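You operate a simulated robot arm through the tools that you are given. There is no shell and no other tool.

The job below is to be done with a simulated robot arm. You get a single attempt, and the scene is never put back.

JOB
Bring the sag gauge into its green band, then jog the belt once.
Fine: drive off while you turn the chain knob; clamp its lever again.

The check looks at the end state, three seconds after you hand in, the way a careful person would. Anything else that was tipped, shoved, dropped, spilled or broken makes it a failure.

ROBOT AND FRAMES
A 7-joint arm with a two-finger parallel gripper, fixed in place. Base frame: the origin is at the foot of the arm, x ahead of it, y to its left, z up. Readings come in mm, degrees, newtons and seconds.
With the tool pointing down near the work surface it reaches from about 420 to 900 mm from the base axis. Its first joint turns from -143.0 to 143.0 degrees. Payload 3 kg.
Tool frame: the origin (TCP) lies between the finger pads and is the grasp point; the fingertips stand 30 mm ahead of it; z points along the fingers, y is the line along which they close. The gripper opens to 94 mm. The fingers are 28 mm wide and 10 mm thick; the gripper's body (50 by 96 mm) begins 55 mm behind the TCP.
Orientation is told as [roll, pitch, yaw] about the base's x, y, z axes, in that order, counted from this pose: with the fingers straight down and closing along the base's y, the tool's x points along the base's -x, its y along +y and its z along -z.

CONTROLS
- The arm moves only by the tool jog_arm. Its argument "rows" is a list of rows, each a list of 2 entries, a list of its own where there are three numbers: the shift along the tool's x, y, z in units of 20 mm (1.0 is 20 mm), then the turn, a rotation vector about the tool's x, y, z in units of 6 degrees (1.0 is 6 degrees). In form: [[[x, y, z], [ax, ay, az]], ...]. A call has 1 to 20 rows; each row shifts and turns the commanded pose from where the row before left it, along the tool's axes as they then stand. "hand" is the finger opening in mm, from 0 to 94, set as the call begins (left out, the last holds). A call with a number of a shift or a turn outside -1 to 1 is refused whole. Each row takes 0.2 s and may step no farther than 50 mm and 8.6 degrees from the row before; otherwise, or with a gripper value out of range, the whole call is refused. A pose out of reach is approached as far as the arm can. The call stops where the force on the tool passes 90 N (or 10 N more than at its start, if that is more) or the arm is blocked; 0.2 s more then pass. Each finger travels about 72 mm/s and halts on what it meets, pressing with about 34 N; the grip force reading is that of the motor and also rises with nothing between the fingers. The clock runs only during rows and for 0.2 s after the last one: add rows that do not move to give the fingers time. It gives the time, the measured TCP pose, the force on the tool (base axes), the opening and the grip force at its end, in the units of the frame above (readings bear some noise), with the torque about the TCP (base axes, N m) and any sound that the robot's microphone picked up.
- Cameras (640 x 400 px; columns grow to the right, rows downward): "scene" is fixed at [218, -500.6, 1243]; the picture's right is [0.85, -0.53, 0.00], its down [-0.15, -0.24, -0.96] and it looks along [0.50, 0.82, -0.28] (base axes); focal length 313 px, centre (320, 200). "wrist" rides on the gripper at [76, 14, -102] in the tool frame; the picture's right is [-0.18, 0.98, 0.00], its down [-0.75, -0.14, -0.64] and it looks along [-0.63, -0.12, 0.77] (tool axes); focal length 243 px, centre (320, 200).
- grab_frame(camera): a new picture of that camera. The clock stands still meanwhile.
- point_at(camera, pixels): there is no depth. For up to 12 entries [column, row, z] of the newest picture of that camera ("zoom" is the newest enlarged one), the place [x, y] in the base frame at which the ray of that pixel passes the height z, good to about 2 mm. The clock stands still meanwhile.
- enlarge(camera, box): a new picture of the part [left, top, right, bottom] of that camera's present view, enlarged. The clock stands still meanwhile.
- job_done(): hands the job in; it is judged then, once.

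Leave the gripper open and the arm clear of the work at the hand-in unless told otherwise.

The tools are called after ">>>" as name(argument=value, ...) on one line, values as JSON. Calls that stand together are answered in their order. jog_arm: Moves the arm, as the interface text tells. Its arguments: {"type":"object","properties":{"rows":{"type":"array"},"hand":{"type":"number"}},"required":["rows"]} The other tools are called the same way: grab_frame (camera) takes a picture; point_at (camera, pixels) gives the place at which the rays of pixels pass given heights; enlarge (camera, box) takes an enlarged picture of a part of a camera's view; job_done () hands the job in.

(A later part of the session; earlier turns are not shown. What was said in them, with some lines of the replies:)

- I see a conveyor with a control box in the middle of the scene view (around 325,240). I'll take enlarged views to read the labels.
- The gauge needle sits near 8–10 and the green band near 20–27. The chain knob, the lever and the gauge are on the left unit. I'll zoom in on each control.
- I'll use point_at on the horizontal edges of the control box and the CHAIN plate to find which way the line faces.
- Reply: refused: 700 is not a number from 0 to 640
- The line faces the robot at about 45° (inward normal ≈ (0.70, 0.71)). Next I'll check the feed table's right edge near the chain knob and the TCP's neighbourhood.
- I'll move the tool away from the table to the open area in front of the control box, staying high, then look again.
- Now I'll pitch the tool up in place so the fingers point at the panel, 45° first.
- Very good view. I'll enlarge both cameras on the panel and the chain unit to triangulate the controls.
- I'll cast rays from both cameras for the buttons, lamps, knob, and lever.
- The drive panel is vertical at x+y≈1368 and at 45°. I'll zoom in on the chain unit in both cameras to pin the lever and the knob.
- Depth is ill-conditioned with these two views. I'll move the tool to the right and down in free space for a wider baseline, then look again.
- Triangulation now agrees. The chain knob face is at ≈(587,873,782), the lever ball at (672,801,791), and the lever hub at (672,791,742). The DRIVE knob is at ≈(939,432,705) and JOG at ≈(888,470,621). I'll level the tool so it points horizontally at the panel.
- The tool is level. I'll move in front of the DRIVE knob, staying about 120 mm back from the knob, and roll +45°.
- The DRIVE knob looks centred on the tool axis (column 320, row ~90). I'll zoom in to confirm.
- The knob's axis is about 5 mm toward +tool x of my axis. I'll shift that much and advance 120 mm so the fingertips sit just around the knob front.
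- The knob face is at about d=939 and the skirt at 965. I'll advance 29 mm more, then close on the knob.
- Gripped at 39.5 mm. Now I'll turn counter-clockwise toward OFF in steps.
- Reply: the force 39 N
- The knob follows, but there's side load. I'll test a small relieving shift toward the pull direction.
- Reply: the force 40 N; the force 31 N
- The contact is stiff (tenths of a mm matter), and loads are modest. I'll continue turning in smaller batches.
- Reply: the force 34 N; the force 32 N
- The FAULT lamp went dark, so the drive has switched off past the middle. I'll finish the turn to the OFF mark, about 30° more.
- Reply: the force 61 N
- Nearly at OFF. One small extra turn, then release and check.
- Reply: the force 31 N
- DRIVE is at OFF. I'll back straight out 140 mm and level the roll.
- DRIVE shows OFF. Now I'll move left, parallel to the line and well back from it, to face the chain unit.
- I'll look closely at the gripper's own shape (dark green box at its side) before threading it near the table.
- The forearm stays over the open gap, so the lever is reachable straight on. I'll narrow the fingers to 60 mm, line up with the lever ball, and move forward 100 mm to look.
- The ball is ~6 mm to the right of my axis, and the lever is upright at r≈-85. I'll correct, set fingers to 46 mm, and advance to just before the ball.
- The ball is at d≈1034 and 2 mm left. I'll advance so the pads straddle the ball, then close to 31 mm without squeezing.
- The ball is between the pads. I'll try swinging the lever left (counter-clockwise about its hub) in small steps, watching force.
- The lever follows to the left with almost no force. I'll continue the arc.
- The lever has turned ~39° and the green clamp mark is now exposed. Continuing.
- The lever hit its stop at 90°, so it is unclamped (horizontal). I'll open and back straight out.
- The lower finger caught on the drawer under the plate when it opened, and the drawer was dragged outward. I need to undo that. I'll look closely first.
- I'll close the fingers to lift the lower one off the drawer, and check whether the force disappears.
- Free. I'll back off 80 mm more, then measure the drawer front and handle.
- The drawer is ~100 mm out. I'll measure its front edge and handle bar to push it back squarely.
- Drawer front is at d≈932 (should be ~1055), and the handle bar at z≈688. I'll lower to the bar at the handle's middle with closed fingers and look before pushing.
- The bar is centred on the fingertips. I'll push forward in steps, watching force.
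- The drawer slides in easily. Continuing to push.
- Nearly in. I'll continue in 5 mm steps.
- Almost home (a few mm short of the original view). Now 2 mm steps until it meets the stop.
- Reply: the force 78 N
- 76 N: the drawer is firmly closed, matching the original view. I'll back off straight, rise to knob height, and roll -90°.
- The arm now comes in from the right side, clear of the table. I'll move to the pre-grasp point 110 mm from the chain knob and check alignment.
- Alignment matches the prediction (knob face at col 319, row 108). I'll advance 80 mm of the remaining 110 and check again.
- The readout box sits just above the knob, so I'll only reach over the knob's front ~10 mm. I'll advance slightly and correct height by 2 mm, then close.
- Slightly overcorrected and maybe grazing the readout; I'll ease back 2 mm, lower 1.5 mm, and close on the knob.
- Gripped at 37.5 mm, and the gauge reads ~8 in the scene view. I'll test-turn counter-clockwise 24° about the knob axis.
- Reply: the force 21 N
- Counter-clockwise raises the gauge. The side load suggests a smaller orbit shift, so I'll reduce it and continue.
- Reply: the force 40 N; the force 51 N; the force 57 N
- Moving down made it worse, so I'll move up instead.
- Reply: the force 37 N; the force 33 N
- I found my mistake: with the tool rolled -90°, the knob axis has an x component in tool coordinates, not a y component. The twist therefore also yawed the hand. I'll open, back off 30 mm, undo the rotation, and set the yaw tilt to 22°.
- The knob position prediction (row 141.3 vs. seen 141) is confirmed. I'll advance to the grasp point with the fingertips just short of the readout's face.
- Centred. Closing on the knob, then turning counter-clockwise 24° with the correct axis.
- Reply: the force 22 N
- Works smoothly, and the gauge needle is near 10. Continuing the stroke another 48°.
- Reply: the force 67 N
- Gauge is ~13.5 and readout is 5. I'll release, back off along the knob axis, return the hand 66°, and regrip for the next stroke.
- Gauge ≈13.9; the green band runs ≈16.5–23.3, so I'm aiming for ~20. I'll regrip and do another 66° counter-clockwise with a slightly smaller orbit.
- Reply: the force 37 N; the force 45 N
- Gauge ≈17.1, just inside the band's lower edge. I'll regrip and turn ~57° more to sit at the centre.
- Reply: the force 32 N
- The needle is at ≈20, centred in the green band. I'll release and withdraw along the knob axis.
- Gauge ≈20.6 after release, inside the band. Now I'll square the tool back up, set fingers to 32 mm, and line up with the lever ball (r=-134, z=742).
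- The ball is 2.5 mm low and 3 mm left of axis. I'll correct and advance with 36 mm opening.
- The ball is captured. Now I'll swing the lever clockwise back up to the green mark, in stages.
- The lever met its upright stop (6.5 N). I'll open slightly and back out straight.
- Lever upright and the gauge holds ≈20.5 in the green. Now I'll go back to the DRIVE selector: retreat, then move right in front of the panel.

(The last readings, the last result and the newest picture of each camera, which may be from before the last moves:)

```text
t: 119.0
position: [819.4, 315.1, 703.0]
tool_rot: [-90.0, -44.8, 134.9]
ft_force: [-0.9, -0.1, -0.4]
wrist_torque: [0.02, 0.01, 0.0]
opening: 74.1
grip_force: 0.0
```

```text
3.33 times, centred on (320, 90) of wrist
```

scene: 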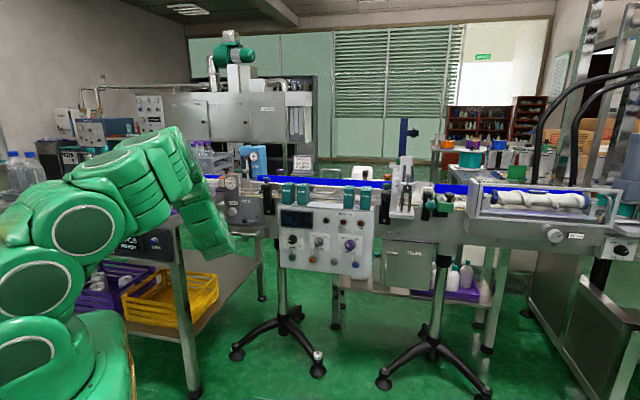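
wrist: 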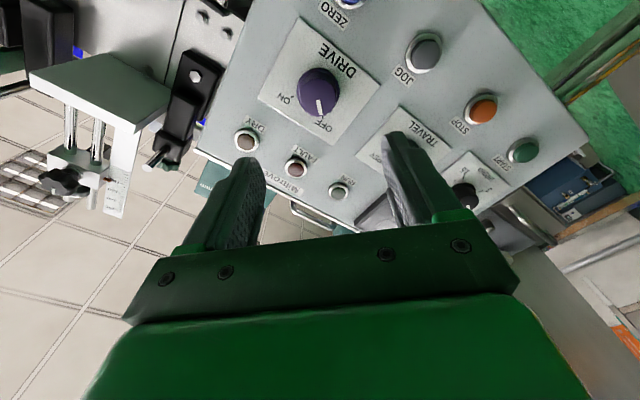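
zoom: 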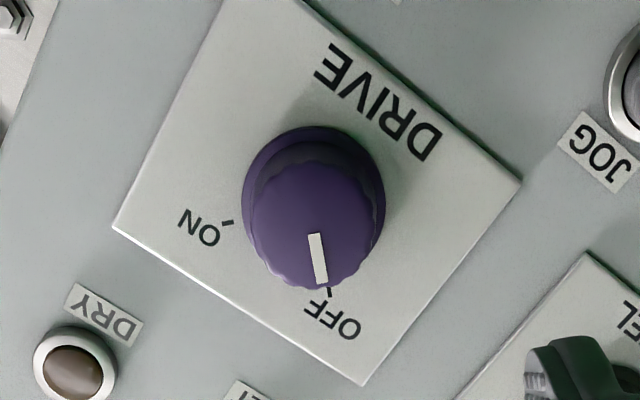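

DRIVE knob is at OFF and nearly centred. I'll shift 2 mm and move in to grasp it.

>>> jog_arm(rows=[[[0.1, -0.085, 0], [0, 0, 0]], [[0, 0, 1], [0, 0, 0]], [[0, 0, 1], [0, 0, 0]], [[0, 0, 1], [0, 0, 0]], [[0, 0, 1], [0, 0, 0]], [[0, 0, 1], [0, 0, 0]]])

>>> enlarge(camera="wrist", box=[200, 40, 440, 190])

```text
t: 120.4
position: [892.3, 382.7, 702.8]
tool_rot: [-90.0, -44.9, 134.8]
ft_force: [-0.1, -0.9, 0.2]
wrist_torque: [-0.01, -0.02, -0.01]
opening: 73.7
grip_force: 0.1
```

```text
2.67 times, centred on (320, 115) of wrist
```

zoom: 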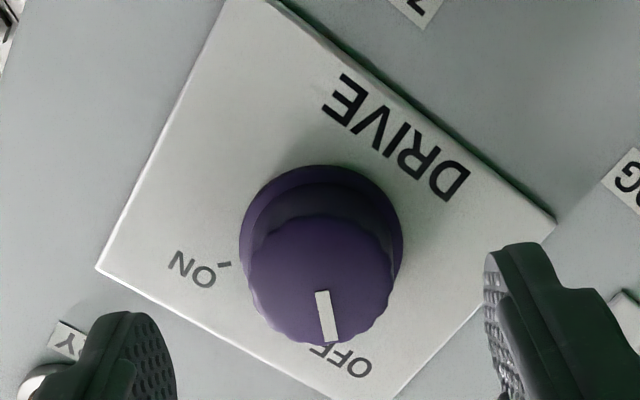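

>>> jog_arm(rows=[[[0.07, 0, 0.7], [0, 0, 0]], [[0, 0, 0.65], [0, 0, 0]]])

>>> jog_arm(hand=30, rows=[[[0, 0, 0], [0, 0, 0]], [[0, 0, 0], [0, 0, 0]], [[0, 0, 0], [0, 0, 0]]])

>>> jog_arm(rows=[[[0, 0, 0], [0, 0, 0.5]], [[0, 0, 0], [0, 0, 0.5]], [[0, 0, 0], [0, 0, 0.5]], [[0, 0, 0], [0, 0, 0.5]], [[0, 0, 0], [0, 0, 0.5]], [[0, 0, 0], [0, 0, 0.5]]])

>>> enlarge(camera="wrist", box=[200, 60, 440, 210])

```text
t: 121.0
position: [912.3, 400.8, 701.8]
tool_rot: [-90.1, -45.0, 134.9]
ft_force: [-0.6, -0.7, -0.6]
wrist_torque: [-0.02, 0.03, 0.01]
opening: 73.9
grip_force: 0.1
```

```text
t: 121.8
position: [913.1, 399.7, 700.7]
tool_rot: [-90.2, -44.9, 134.9]
ft_force: [8.8, 0.7, 6.6]
wrist_torque: [0.01, 0.01, 0.08]
opening: 39.5
grip_force: 44.9
```

```text
t: 123.2
position: [911.3, 399.8, 699.9]
tool_rot: [-90.0, -63.0, 134.9]
ft_force: [-20.2, -18.0, 7.7]
wrist_torque: [0.07, -0.07, 0.07]
opening: 39.7
grip_force: 44.7
```

```text
2.67 times, centred on (320, 135) of wrist
```

zoom: 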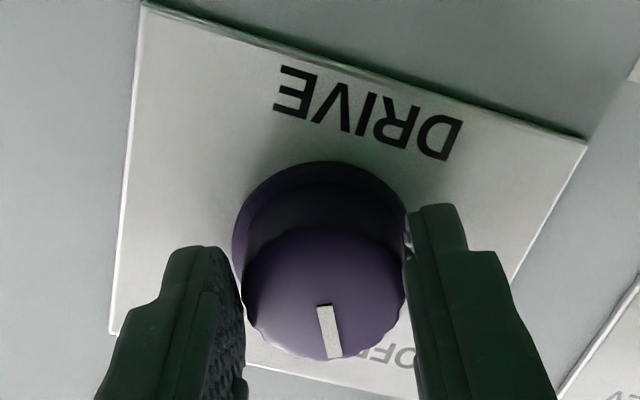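

It turns with the hand. Continuing clockwise toward ON.

>>> jog_arm(rows=[[[0, 0, 0], [0, 0, 0.5]], [[0, 0, 0], [0, 0, 0.5]], [[0, 0, 0], [0, 0, 0.5]], [[0, 0, 0], [0, 0, 0.5]], [[0, 0, 0], [0, 0, 0.5]], [[0, 0, 0], [0, 0, 0.5]], [[0, 0, 0], [0, 0, 0.5]], [[0, 0, 0], [0, 0, 0.5]], [[0, 0, 0], [0, 0, 0.5]], [[0, 0, 0], [0, 0, 0.5]], [[0, 0, 0], [0, 0, 0.5]], [[0, 0, 0], [0, 0, 0.5]]])

>>> jog_arm(rows=[[[0, 0, 0], [0, 0, 0.5]], [[0, 0, 0], [0, 0, 0.5]], [[0, 0, 0], [0, 0, 0.5]], [[0, 0, 0], [0, 0, 0.5]], [[0, 0, 0], [0, 0, 0.5]], [[0, 0, 0], [0, 0, 0.5]], [[0, 0, 0], [0, 0, 0.5]], [[0, 0, 0], [0, 0, 0.5]], [[0, 0, 0], [0, 0, 0.5]], [[0, 0, 0], [0, 0, 0.5]]])

>>> enlarge(camera="wrist", box=[200, 60, 440, 210])

>>> enlarge(camera="scene", box=[280, 195, 380, 280])

```text
t: 125.8
position: [910.8, 402.5, 700.6]
tool_rot: [89.8, -81.0, -44.8]
ft_force: [-46.4, -0.9, -18.5]
wrist_torque: [-0.3, 0.16, 0.97]
opening: 39.9
grip_force: 44.7
```

```text
t: 128.0
position: [911.6, 401.2, 701.0]
tool_rot: [89.9, -51.0, -45.0]
ft_force: [-24.7, 7.1, 14.2]
wrist_torque: [0.34, -0.53, 0.83]
opening: 44.9
grip_force: 13.1
```

```text
2.67 times, centred on (320, 135) of wrist
```

zoom: 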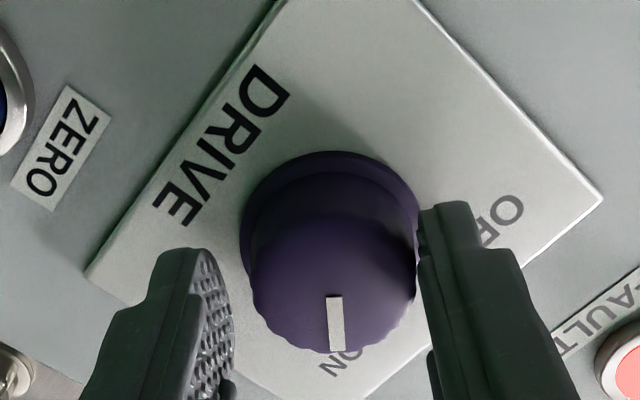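

```text
4.71 times, centred on (330, 238) of scene
```

zoom: 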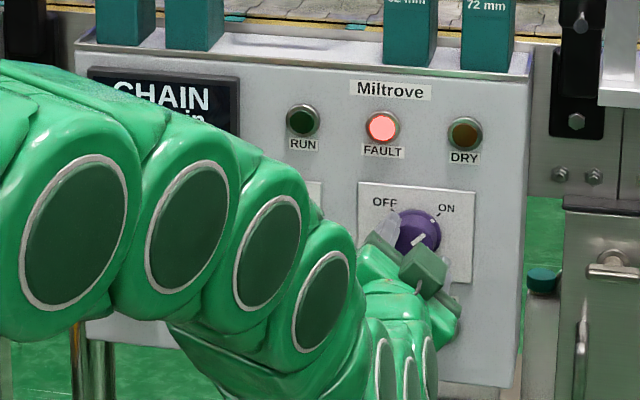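

The display is back on and the selector is at ON (the FAULT lamp is still lit). I'll release and back out to look.

>>> jog_arm(hand=80, rows=[[[0, 0, 0], [0, 0, 0]], [[0, 0, 0], [0, 0, 0]], [[0, 0, 0], [0, 0, 0]], [[0, 0, -1], [0, 0, 0]], [[0, 0, -1], [0, 0, 0]], [[0, 0, -1], [0, 0, 0]], [[0, 0, -1], [0, 0, 0]], [[0, 0, -1], [0, 0, 0]], [[0, 0, -1], [0, 0, 0]]])

>>> grab_frame(camera="wrist")

>>> enlarge(camera="scene", box=[280, 195, 380, 280])

>>> enlarge(camera="scene", box=[222, 165, 252, 195])

```text
t: 130.0
position: [827.3, 317.4, 700.1]
tool_rot: [89.9, -51.0, -45.1]
ft_force: [0.3, -0.6, -0.5]
wrist_torque: [0.02, -0.03, -0.01]
opening: 80.1
grip_force: 0.1
```

```text
taken
```

wrist: 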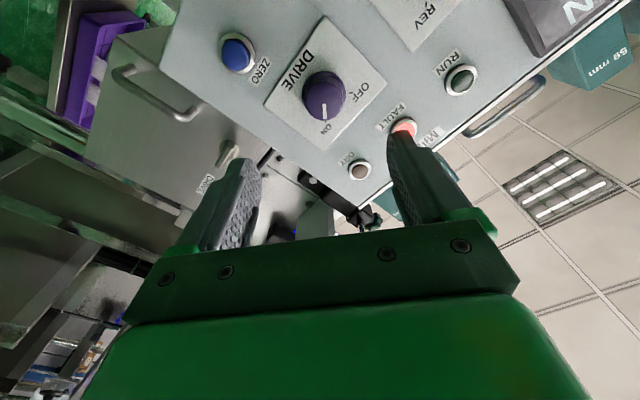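

```text
4.71 times, centred on (330, 238) of scene
```

zoom: 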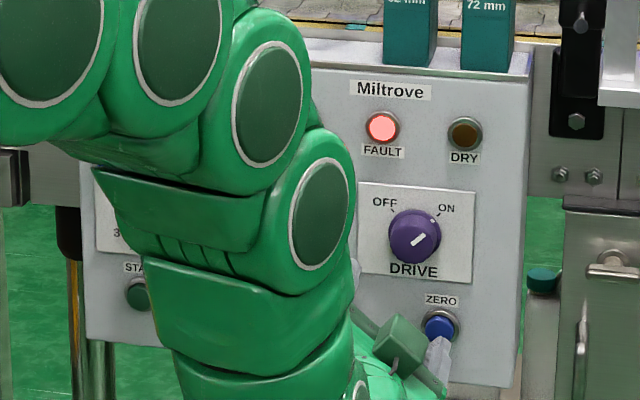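

```text
13.33 times, centred on (237, 180) of scene
```

zoom: 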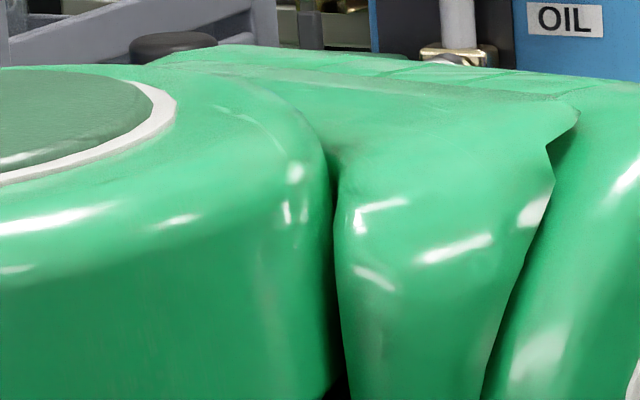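

DRIVE reads ON. Next is JOG at ≈(r 295, z 621). I'll close the fingers, level the roll, and line up with it.

>>> jog_arm(hand=0, rows=[[[0, 0, 0], [0, 0, -1]], [[0, 0, 0], [0, 0, -1]], [[0, 0, 0], [0, 0, -1]], [[0, 0, 0], [0, 0, -1]], [[0, 0, 0], [0, 0, -1]], [[0, 0, 0], [0, 0, -1]], [[0, 0, 0], [0, 0, -0.5]], [[0.9875, 0.816, 0], [0, 0, 0]], [[0.9875, 0.816, 0], [0, 0, 0]], [[0.9875, 0.816, 0], [0, 0, 0]], [[0.9875, 0.816, 0], [0, 0, 0]], [[0, 0, 1], [0, 0, 0]], [[0, 0, 1], [0, 0, 0]]])

>>> grab_frame(camera="wrist")

>>> enlarge(camera="wrist", box=[240, 40, 400, 160])

>>> enlarge(camera="scene", box=[222, 165, 252, 195])

```text
t: 132.8
position: [809.6, 387.6, 622.4]
tool_rot: [-104.7, -90.0, 149.6]
ft_force: [1.2, 0.3, 0.8]
wrist_torque: [0.01, -0.01, 0.0]
opening: 0.2
grip_force: 32.6
```

```text
taken
```

wrist: 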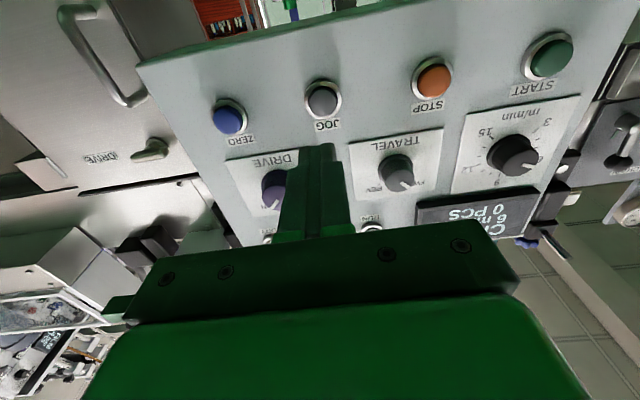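

```text
3.33 times, centred on (320, 100) of wrist
```

zoom: 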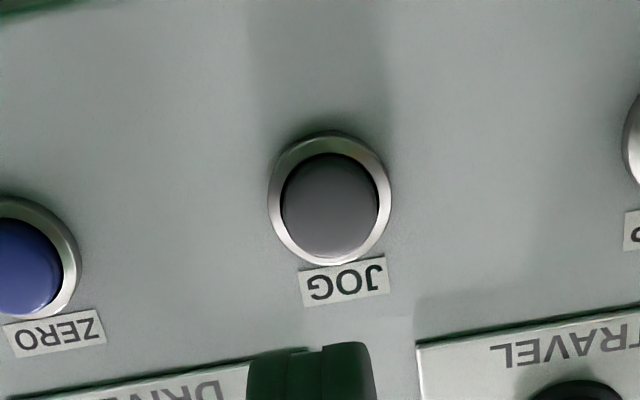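

```text
13.33 times, centred on (237, 180) of scene
```

zoom: 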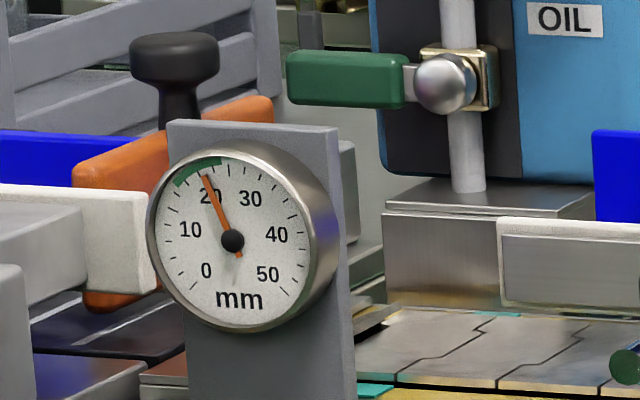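

Gauge still ≈20.5. The JOG cap is ~5 mm lower and 3 mm left of my axis. I'll correct and advance to ~25 mm before contact.

>>> jog_arm(rows=[[[0.27, 0.14, 0], [0, 0, 0]], [[0, 0, 1], [0, 0, 0]], [[0, 0, 1], [0, 0, 0]], [[0, 0, 1], [0, 0, 0]]])

>>> enlarge(camera="wrist", box=[240, 60, 400, 180])

>>> enlarge(camera="scene", box=[300, 220, 380, 290])

```text
t: 133.8
position: [850.8, 433.8, 615.4]
tool_rot: [54.3, -89.9, -9.4]
ft_force: [-0.3, -0.2, 0.3]
wrist_torque: [0.01, -0.01, -0.05]
opening: 0.0
grip_force: 32.8
```

```text
3.33 times, centred on (320, 120) of wrist
```

zoom: 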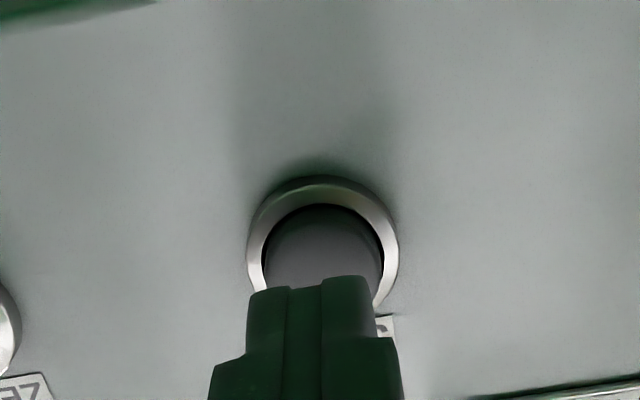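

```text
5.71 times, centred on (340, 255) of scene
```

zoom: 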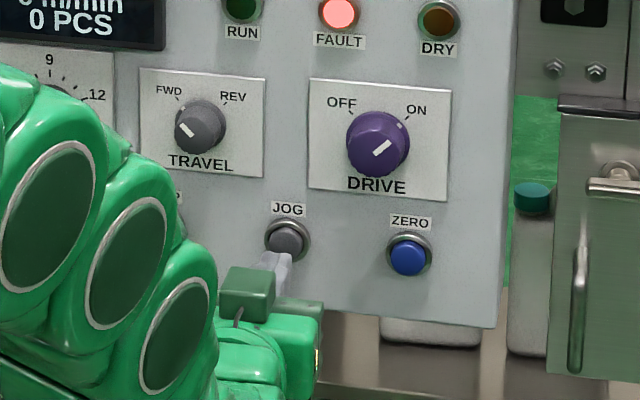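

The cap is within 2 mm of the fingertip axis. A small correction, then approach to just short of the cap.

>>> jog_arm(rows=[[[0.12, 0, 0], [0, 0, 0]], [[0, 0, 0.7], [0, 0, 0]]])

>>> enlarge(camera="wrist", box=[240, 60, 400, 180])

>>> enlarge(camera="scene", box=[315, 245, 355, 275])

```text
t: 134.4
position: [860.7, 443.1, 613.7]
tool_rot: [-24.2, -89.9, 69.2]
ft_force: [0.0, 0.8, 0.3]
wrist_torque: [-0.02, 0.01, 0.01]
opening: 0.0
grip_force: 33.0
```

```text
3.33 times, centred on (320, 120) of wrist
```

zoom: 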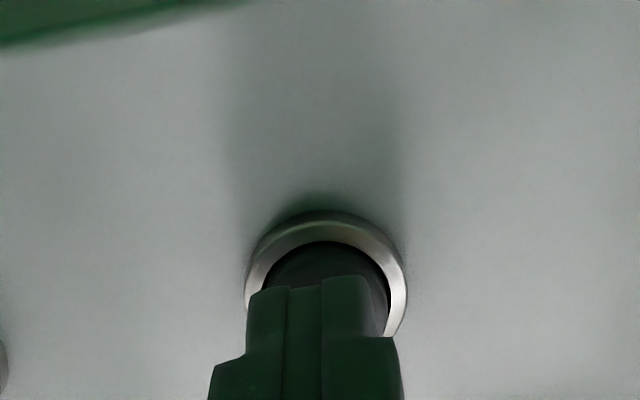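

```text
13.33 times, centred on (335, 260) of scene
```

zoom: 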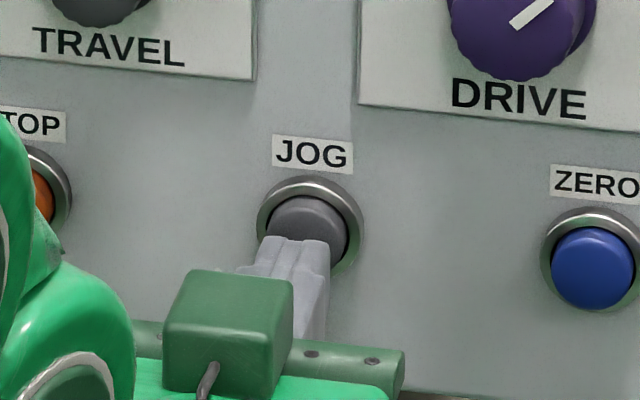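

Aligned within ~2 mm. Now pressing forward in small steps.

>>> jog_arm(rows=[[[0.06, 0.05, 0.1], [0, 0, 0]], [[0, 0, 0.1], [0, 0, 0]], [[0, 0, 0.1], [0, 0, 0]]])

>>> jog_arm(rows=[[[0, 0, 0.1], [0, 0, 0]]])

>>> enlarge(camera="scene", box=[315, 245, 355, 275])

```text
t: 135.2
position: [864.1, 449.3, 613.2]
tool_rot: [-159.9, -90.0, -155.2]
ft_force: [0.7, -0.3, 0.7]
wrist_torque: [0.02, -0.04, 0.03]
opening: 0.0
grip_force: 32.7
```

```text
t: 135.6
position: [864.6, 451.2, 612.9]
tool_rot: [-179.6, -90.1, -135.5]
ft_force: [0.4, -0.3, -0.3]
wrist_torque: [0.0, 0.03, 0.0]
opening: 0.3
grip_force: 32.8
```

```text
13.33 times, centred on (335, 260) of scene
```

zoom: 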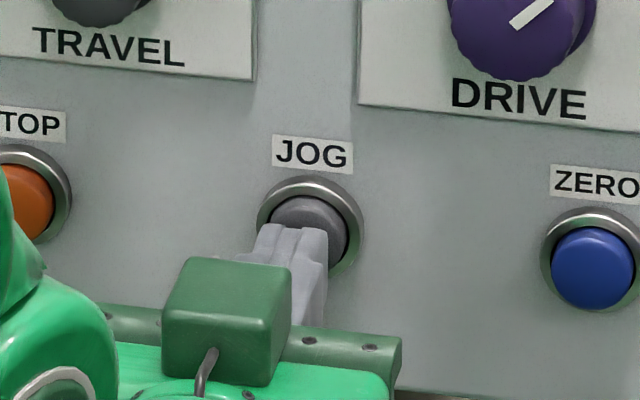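

No contact yet (tip ~960). Continuing, 1 mm to the right.

>>> jog_arm(rows=[[[0, -0.06, 0.1], [0, 0, 0]]])

>>> jog_arm(rows=[[[0, 0, 0.1], [0, 0, 0]]])

>>> enlarge(camera="scene", box=[315, 245, 355, 275])

```text
t: 136.0
position: [868.5, 450.7, 612.0]
tool_rot: [165.4, -90.0, -120.5]
ft_force: [-1.6, -0.7, -0.5]
wrist_torque: [0.04, -0.02, 0.0]
opening: 0.0
grip_force: 32.5
heard: click
```

```text
t: 136.4
position: [868.9, 453.0, 613.2]
tool_rot: [159.2, -90.0, -114.2]
ft_force: [-1.6, -2.1, 0.2]
wrist_torque: [-0.02, -0.04, -0.03]
opening: 0.1
grip_force: 33.1
```

```text
13.33 times, centred on (335, 260) of scene
```

zoom: 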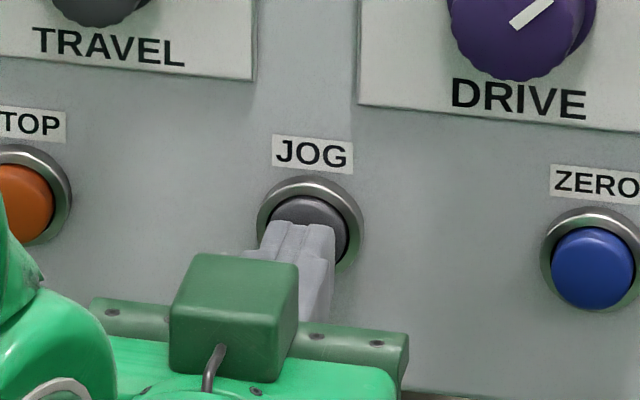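

A click was heard, so JOG has been pressed once. I'll back straight off now and check the lamps and display.

>>> jog_arm(rows=[[[0, 0, -0.5], [0, 0, 0]], [[0, 0, -1], [0, 0, 0]], [[0, 0, -1], [0, 0, 0]], [[0, 0, -1], [0, 0, 0]], [[0, 0, -1], [0, 0, 0]], [[0, 0, -1], [0, 0, 0]], [[0, 0, -1], [0, 0, 0]]])

>>> enlarge(camera="scene", box=[270, 170, 390, 290])

>>> grab_frame(camera="wrist")

```text
t: 138.0
position: [776.1, 364.0, 612.0]
tool_rot: [19.2, -90.0, 25.7]
ft_force: [0.4, -0.5, -0.5]
wrist_torque: [0.01, 0.01, -0.01]
opening: 0.0
grip_force: 33.1
```

```text
3.33 times, centred on (330, 230) of scene
```

zoom: 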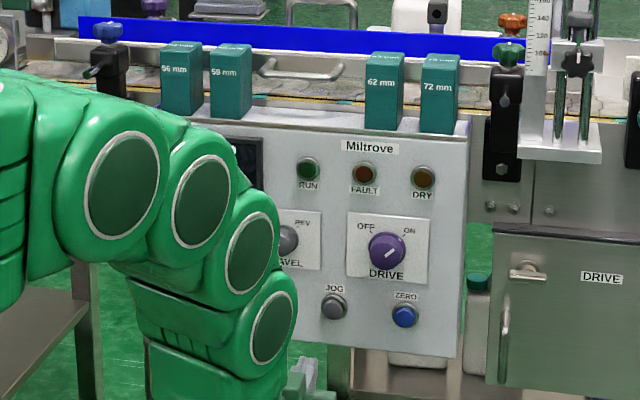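

```text
taken
```

wrist: 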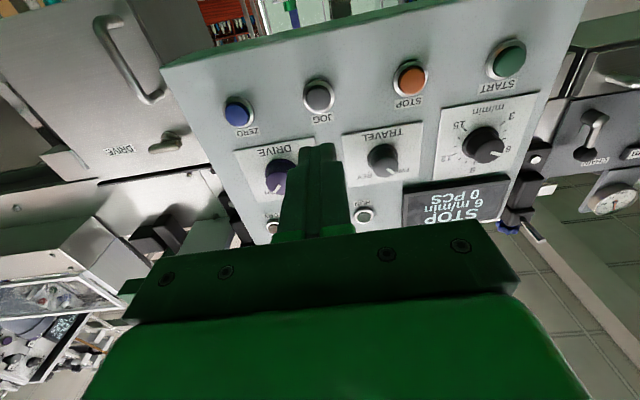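

FAULT is out and the display shows STOP, 6 m/min, 0 PCS, so the jog was accepted. I'll withdraw further, open the gripper, and inspect everything.

>>> jog_arm(hand=94, rows=[[[0, 0, -1], [0, 0, 0]], [[0, 0, -1], [0, 0, 0]], [[0, 0, -1], [0, 0, 0]], [[0, 0, -1], [0, 0, 0]], [[0, 0, -1], [0, 0, 0]], [[-1, 0, 0], [0, 0, 0]], [[-1, 0, 0], [0, 0, 0]], [[-1, 0, 0], [0, 0, 0]], [[-1, 0, 0], [0, 0, 0]], [[-1, 0, 0], [0, 0, 0]]])

>>> grab_frame(camera="scene")

>>> enlarge(camera="scene", box=[205, 165, 285, 245])

>>> enlarge(camera="wrist", box=[160, 0, 640, 260])

>>> enlarge(camera="scene", box=[222, 165, 252, 195])

```text
t: 140.2
position: [704.4, 290.8, 712.7]
tool_rot: [62.9, -90.0, -18.1]
ft_force: [0.0, 0.2, -0.6]
wrist_torque: [-0.01, 0.0, 0.0]
opening: 93.9
grip_force: 0.0
```

```text
taken
```

scene: 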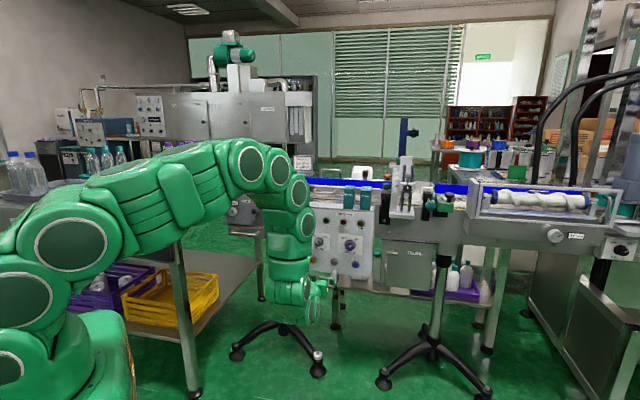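

```text
5.00 times, centred on (245, 205) of scene
```

zoom: 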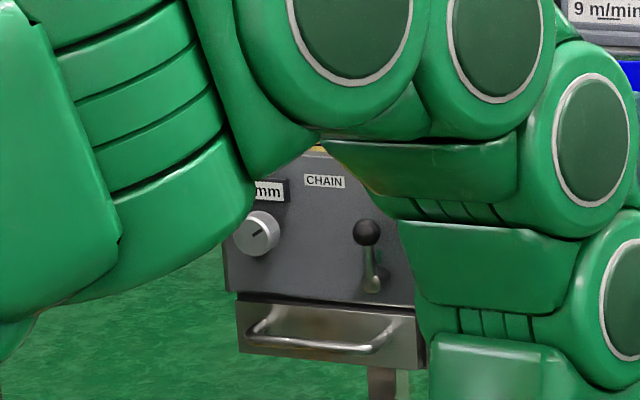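

```text
1.33 times, centred on (400, 130) of wrist
```

zoom: 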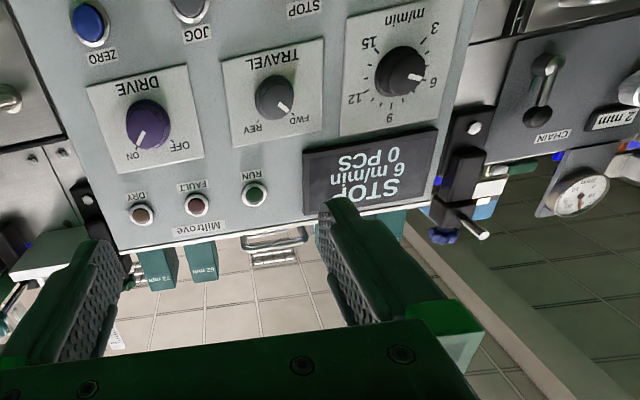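

```text
13.33 times, centred on (237, 180) of scene
```

zoom: 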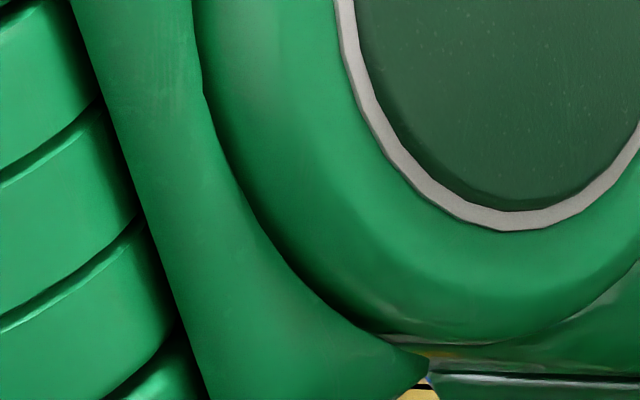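

The lever is upright, the drawer closed, and DRIVE ON. One last look at the gauge through the wrist camera.

>>> enlarge(camera="wrist", box=[500, 140, 580, 200])

>>> enlarge(camera="wrist", box=[440, 0, 640, 130])

```text
6.67 times, centred on (540, 170) of wrist
```

zoom: 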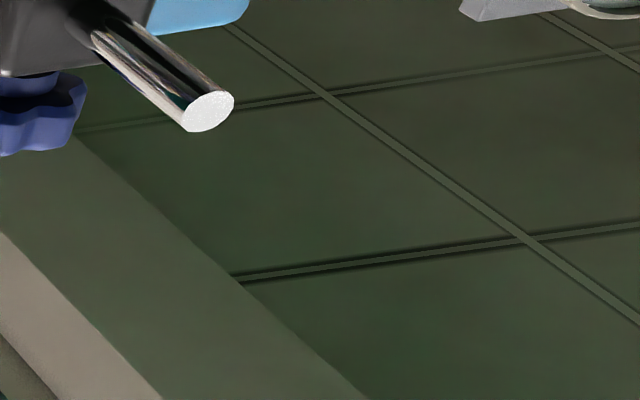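

```text
3.08 times, centred on (540, 65) of wrist
```

zoom: 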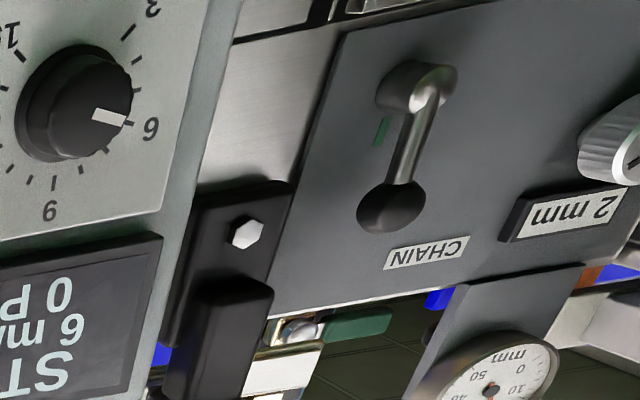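

>>> enlarge(camera="wrist", box=[570, 100, 620, 150])

```text
8.00 times, centred on (595, 125) of wrist
```

zoom: 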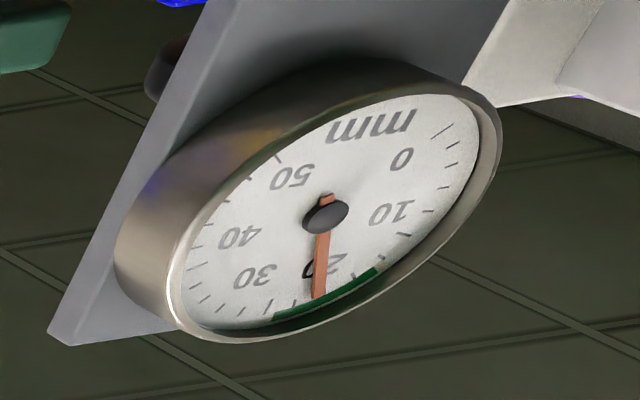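

The needle points to the middle of the green band. The lever is clamped at its mark, DRIVE is on, JOG was pressed once, FAULT is clear, the drawer is shut, and the gripper is open and clear. I'm handing in.

>>> job_done()

```text
The job is handed in.
```

The sag gauge now reads about 20.5, inside its green band (about 16.5 to 23.3), and the belt was jogged once. I've handed the job in and have no check result yet.

- **Chain adjustment:** I switched DRIVE off before touching the chain knob. I unclamped the lever, turned the knob counter-clockwise, and swung the lever back up to its stop at the green mark. The gauge held its reading after clamping and after the jog.
- **Jog:** I turned DRIVE back on and pressed JOG once, with one click heard. The FAULT lamp, which had been lit since the start, went out. The display now shows STOP, 6 m/min, 0 PCS.
- **Mishap with the drawer:** While I was backing away from the lever, the lower finger caught the drawer under the chain plate and pulled it out about 120 mm. I pushed it back until it hit its stop, and in the camera view it looked the same as before. A strict check could still count the drawer as disturbed.
- **End state:** DRIVE is on, the lever is clamped, and the gripper is open and clear of the work.
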